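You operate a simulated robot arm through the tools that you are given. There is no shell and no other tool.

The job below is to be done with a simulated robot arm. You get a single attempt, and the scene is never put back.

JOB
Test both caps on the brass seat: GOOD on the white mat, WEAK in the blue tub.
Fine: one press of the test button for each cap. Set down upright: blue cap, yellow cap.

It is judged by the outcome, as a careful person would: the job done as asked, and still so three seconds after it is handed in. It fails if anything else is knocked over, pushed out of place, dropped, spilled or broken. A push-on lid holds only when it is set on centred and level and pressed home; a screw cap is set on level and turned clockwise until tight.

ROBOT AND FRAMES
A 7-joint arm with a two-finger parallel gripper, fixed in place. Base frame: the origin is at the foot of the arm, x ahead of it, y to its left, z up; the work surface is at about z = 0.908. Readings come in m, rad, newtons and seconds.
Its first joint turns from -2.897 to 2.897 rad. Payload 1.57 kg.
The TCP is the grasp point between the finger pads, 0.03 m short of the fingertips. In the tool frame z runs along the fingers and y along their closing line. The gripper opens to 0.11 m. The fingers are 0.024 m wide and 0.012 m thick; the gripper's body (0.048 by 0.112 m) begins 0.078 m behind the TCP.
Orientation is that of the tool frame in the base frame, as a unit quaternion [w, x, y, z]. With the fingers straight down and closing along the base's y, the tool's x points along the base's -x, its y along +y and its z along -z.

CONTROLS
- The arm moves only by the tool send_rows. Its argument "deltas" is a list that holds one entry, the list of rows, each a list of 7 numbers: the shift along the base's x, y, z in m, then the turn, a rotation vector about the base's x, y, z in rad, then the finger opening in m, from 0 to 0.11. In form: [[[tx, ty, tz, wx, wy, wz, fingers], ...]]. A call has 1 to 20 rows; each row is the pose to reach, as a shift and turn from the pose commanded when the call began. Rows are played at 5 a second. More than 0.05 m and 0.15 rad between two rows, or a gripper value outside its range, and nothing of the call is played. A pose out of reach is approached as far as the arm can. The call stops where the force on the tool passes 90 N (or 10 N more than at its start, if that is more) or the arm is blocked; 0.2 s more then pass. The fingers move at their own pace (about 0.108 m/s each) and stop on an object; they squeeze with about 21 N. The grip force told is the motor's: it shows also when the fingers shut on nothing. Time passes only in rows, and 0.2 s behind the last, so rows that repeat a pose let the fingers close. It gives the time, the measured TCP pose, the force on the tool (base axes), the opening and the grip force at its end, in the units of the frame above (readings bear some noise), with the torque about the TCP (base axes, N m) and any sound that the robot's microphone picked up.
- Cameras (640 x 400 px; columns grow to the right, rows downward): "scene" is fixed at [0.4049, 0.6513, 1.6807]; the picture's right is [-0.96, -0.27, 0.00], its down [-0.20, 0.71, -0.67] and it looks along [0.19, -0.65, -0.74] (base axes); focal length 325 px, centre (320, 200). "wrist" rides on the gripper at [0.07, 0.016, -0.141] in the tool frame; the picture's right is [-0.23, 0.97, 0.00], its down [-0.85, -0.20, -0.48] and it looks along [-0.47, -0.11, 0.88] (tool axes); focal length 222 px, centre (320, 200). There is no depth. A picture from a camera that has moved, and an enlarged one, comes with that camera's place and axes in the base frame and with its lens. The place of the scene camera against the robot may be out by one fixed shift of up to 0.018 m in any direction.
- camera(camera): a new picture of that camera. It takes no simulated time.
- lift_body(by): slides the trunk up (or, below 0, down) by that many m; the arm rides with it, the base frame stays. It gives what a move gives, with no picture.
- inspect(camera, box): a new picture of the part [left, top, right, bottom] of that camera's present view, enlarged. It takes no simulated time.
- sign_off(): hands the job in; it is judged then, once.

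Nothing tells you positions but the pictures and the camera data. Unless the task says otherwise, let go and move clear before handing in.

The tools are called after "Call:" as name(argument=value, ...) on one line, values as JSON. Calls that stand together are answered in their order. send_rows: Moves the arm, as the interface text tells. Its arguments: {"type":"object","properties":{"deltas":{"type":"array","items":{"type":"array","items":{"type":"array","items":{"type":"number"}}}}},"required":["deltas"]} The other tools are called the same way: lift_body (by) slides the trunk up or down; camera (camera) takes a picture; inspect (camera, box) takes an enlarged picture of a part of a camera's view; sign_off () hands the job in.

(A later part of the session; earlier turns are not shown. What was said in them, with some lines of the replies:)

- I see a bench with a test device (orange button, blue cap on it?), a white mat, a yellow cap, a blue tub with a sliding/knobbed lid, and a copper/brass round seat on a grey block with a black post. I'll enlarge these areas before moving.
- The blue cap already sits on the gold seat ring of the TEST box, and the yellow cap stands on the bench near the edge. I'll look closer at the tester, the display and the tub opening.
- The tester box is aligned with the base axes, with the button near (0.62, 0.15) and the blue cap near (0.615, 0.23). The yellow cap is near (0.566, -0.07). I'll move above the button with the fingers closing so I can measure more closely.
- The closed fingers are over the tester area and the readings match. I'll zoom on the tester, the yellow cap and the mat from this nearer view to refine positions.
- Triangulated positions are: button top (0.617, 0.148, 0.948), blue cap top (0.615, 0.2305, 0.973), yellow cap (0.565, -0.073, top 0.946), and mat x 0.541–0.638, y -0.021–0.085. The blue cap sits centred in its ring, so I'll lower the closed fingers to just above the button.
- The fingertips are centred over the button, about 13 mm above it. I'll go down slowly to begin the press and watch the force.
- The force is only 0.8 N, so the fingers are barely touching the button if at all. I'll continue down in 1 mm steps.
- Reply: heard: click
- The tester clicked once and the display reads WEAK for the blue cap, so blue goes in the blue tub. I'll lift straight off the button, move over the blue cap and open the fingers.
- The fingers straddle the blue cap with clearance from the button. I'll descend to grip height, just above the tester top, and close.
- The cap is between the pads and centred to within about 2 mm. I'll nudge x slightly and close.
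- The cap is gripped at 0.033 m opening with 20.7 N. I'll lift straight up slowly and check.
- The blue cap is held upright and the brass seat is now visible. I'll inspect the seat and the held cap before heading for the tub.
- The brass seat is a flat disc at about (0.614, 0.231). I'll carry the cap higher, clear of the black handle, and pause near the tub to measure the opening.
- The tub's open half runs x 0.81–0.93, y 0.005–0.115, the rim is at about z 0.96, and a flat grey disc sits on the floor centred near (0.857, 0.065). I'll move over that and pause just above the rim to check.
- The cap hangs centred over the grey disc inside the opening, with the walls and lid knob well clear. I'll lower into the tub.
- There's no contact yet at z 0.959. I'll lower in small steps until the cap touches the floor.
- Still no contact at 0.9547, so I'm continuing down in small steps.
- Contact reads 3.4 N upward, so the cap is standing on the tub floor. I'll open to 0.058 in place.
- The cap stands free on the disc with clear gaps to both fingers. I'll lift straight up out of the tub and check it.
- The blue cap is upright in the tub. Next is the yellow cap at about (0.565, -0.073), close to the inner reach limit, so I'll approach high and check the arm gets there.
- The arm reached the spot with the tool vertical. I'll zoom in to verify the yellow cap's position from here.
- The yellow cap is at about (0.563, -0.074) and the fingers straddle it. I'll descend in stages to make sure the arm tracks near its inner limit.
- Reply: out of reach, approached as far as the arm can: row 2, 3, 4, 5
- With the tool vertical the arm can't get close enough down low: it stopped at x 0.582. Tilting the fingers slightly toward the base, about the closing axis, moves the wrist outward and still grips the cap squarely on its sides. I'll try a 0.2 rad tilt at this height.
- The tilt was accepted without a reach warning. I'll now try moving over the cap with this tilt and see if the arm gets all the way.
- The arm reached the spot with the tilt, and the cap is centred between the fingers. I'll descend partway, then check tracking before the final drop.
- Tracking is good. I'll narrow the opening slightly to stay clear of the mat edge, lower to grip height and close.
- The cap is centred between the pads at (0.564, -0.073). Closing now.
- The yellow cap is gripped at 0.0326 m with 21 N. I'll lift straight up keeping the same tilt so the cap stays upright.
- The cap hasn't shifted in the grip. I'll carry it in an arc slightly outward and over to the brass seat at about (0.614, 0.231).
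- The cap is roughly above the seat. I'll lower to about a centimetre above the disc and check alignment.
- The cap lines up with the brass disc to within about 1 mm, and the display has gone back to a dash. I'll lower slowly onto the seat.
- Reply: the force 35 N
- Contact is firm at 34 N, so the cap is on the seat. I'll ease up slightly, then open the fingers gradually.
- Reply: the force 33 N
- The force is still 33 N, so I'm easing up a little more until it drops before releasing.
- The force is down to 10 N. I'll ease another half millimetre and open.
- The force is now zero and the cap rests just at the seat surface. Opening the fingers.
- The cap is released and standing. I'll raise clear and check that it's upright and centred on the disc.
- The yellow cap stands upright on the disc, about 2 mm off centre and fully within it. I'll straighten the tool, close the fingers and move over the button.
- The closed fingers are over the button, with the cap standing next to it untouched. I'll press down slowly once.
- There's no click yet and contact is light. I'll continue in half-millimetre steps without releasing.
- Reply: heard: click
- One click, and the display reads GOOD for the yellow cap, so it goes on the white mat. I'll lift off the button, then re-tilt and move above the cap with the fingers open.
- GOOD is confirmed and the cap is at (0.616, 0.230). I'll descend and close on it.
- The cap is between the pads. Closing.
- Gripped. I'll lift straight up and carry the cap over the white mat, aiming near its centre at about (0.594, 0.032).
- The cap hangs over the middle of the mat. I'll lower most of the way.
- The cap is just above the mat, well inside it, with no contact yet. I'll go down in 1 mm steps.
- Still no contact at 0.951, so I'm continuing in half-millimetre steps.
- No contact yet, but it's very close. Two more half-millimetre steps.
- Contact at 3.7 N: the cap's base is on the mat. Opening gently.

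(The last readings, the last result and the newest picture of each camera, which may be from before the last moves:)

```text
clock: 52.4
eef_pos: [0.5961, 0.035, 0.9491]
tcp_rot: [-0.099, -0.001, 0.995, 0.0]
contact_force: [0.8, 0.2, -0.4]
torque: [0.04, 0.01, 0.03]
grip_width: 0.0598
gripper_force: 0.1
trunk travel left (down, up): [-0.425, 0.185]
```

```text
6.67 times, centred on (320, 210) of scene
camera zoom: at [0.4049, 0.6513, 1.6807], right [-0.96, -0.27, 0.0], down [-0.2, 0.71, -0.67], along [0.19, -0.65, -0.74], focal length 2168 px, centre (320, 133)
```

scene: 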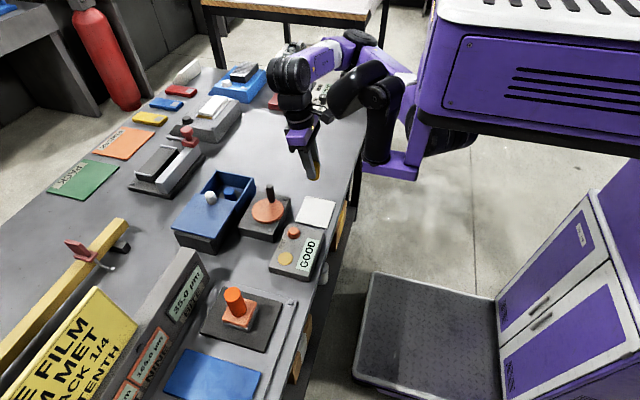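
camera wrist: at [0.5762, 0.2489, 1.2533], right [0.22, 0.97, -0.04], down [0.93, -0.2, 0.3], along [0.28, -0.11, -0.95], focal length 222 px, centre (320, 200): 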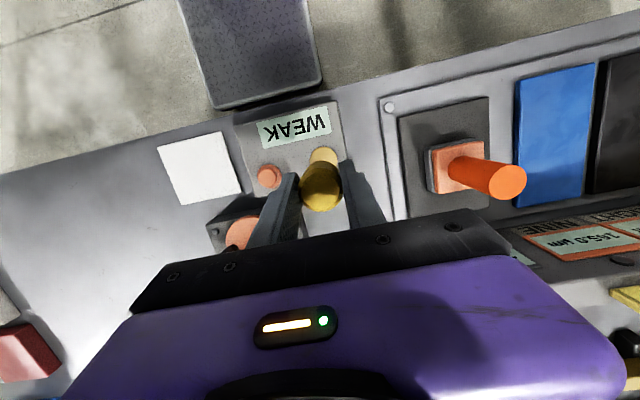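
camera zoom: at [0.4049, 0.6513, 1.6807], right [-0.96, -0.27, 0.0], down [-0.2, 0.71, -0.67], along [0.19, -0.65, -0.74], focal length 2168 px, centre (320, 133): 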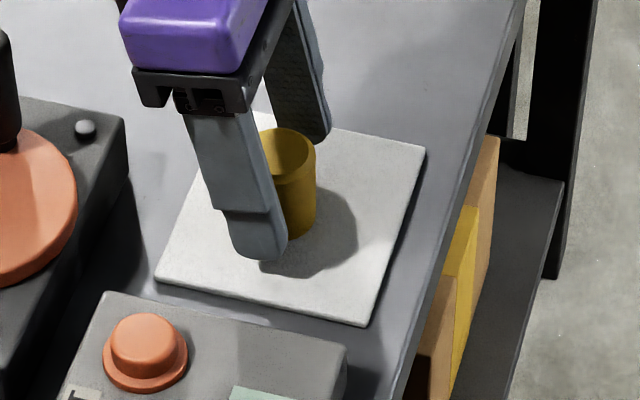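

The cap stands on the mat, clear of both fingers. I'll rise straight up, straighten the tool and back off to check everything.

Call:
send_rows(deltas=[[[0, 0, 0.02, 0, 0, 0, 0.06], [0, 0, 0.05, 0, 0, 0, 0.06], [0, 0, 0.09, 0, 0, 0, 0.06], [0, 0, 0.13, 0, 0, 0, 0.06], [0.02, 0.02, 0.17, 0, -0.1, 0, 0.06], [0.05, 0.04, 0.2, 0, -0.2, 0, 0.06], [0.07, 0.08, 0.23, 0, -0.2, 0, 0.06], [0.07, 0.12, 0.25, 0, -0.2, 0, 0.06], [0.07, 0.12, 0.25, 0, -0.2, 0, 0.06]]])

Call:
camera(camera="scene")

Call:
inspect(camera="scene", box=[165, 150, 345, 290])

Call:
inspect(camera="wrist", box=[140, 30, 400, 250])

```text
refused: row 7 steps farther than a row can; nothing moved
```

```text
taken
```

scene: 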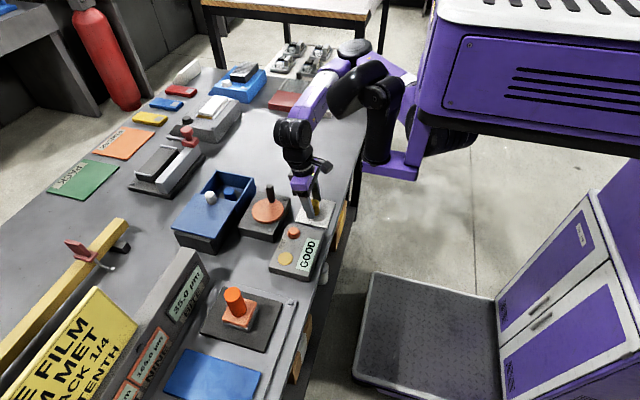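

```text
2.86 times, centred on (255, 220) of scene
camera zoom: at [0.4049, 0.6513, 1.6807], right [-0.96, -0.27, 0.0], down [-0.2, 0.71, -0.67], along [0.19, -0.65, -0.74], focal length 929 px, centre (506, 143)
```

zoom: 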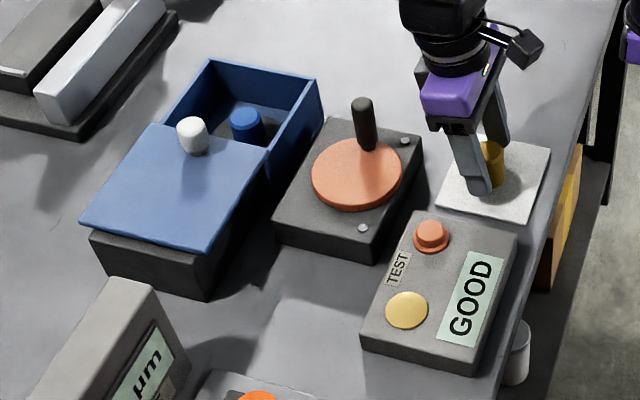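

```text
1.82 times, centred on (270, 140) of wrist
camera zoom: at [0.557, 0.0509, 1.103], right [0.22, 0.97, -0.05], down [0.93, -0.2, 0.3], along [0.28, -0.11, -0.95], focal length 404 px, centre (411, 309)
```

zoom: 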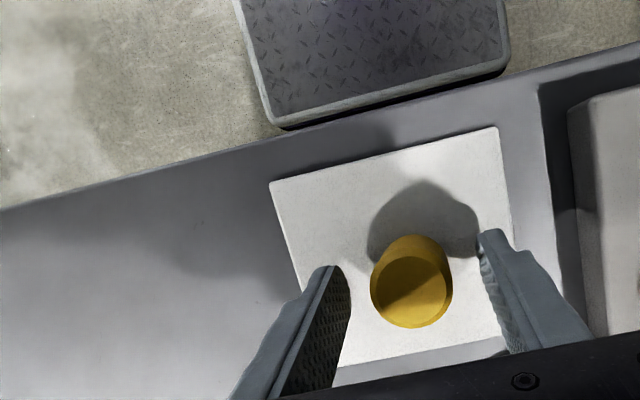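

One row stepped too far, so nothing moved. I'll resend with smaller steps.

Call:
send_rows(deltas=[[[0, 0, 0.02, 0, 0, 0, 0.06], [0, 0, 0.05, 0, 0, 0, 0.06], [0, 0, 0.085, 0, 0, 0, 0.06], [0, 0, 0.12, 0, 0, 0, 0.06], [0.015, 0.01, 0.15, 0, -0.1, 0, 0.06], [0.03, 0.03, 0.18, 0, -0.2, 0, 0.06], [0.045, 0.06, 0.21, 0, -0.2, 0, 0.06], [0.06, 0.09, 0.23, 0, -0.2, 0, 0.06], [0.07, 0.12, 0.25, 0, -0.2, 0, 0.06], [0.07, 0.12, 0.25, 0, -0.2, 0, 0.06]]])

Call:
camera(camera="scene")

Call:
inspect(camera="scene", box=[165, 150, 345, 290])

Call:
camera(camera="wrist")

```text
clock: 54.6
eef_pos: [0.6656, 0.1555, 1.1986]
tcp_rot: [-0.001, 0.0, 1.0, 0.0]
contact_force: [0.3, -0.2, -0.4]
torque: [0.01, 0.01, 0.01]
grip_width: 0.0601
gripper_force: 0.1
trunk travel left (down, up): [-0.425, 0.185]
```

```text
taken
```

scene: 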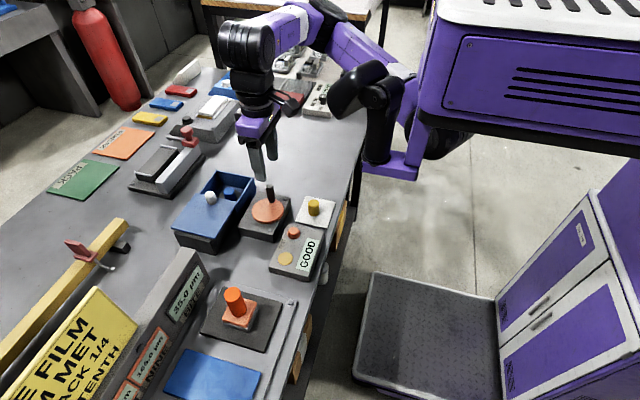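

```text
2.86 times, centred on (255, 220) of scene
camera zoom: at [0.4049, 0.6513, 1.6807], right [-0.96, -0.27, 0.0], down [-0.2, 0.71, -0.67], along [0.19, -0.65, -0.74], focal length 929 px, centre (506, 143)
```

zoom: 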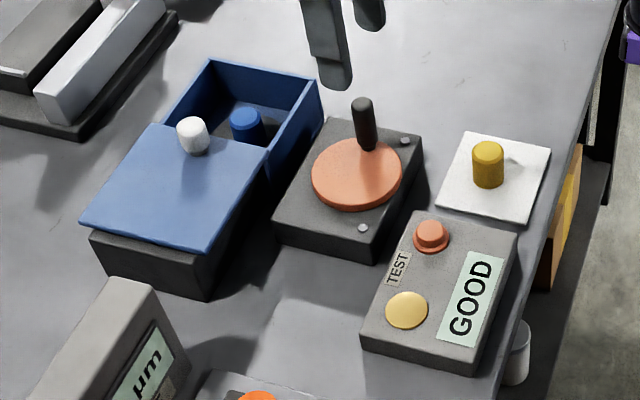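

```text
taken
camera wrist: at [0.5957, 0.1719, 1.3408], right [0.23, 0.97, 0.0], down [0.85, -0.2, 0.48], along [0.47, -0.11, -0.88], focal length 222 px, centre (320, 200)
```

wrist: 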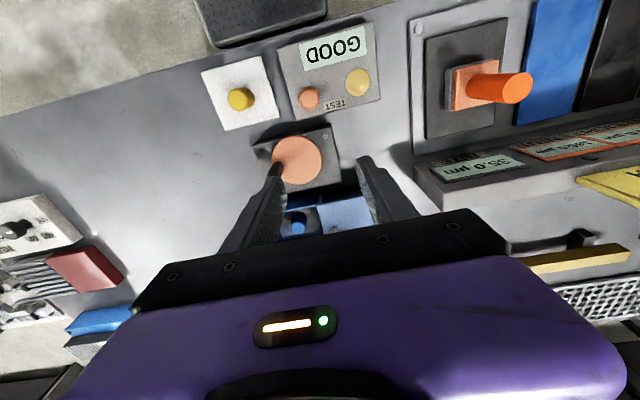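

Both caps look placed: blue upright in the tub, yellow upright on the mat. I'll do a last close check before handing in.

Call:
inspect(camera="scene", box=[200, 160, 260, 220])

Call:
inspect(camera="scene", box=[285, 180, 345, 240])

```text
6.67 times, centred on (230, 190) of scene
camera zoom: at [0.4049, 0.6513, 1.6807], right [-0.96, -0.27, 0.0], down [-0.2, 0.71, -0.67], along [0.19, -0.65, -0.74], focal length 2168 px, centre (920, 267)
```

zoom: 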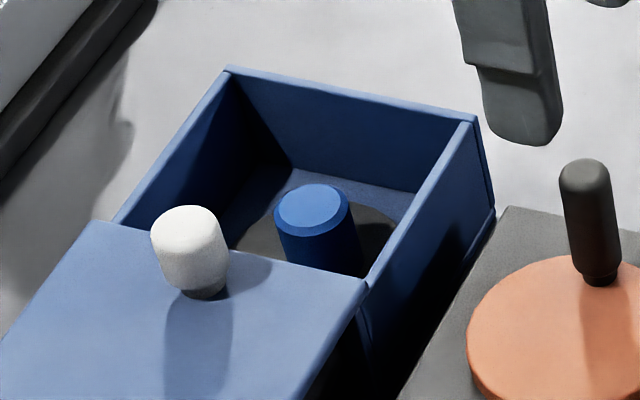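

```text
6.67 times, centred on (315, 210) of scene
camera zoom: at [0.4049, 0.6513, 1.6807], right [-0.96, -0.27, 0.0], down [-0.2, 0.71, -0.67], along [0.19, -0.65, -0.74], focal length 2168 px, centre (353, 133)
```

zoom: 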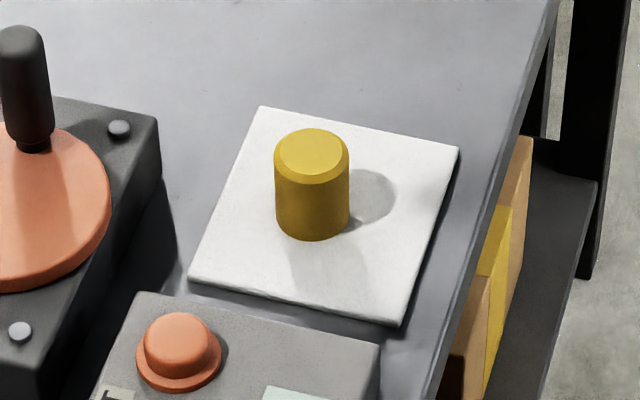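

The blue (WEAK) cap stands upright in the tub and the yellow (GOOD) cap stands upright on the white mat. Nothing else has moved and the arm is clear, so I'm handing in.

Call:
sign_off()

```text
The job is handed in.
```

Both caps were tested on the brass seat, with one button press each, and I've handed the job in.

- **Blue cap:** the display read WEAK, so it is standing upright in the blue tub, on the grey disc in the open half.
- **Yellow cap:** the display read GOOD, so it is standing upright near the middle of the white mat.

In the last pictures nothing else looked moved, including the tub's lid. The arm was clear of everything before I handed in. When I set the yellow cap on the seat it ended up about 2 mm off centre, still fully on the disc, and the test registered normally.
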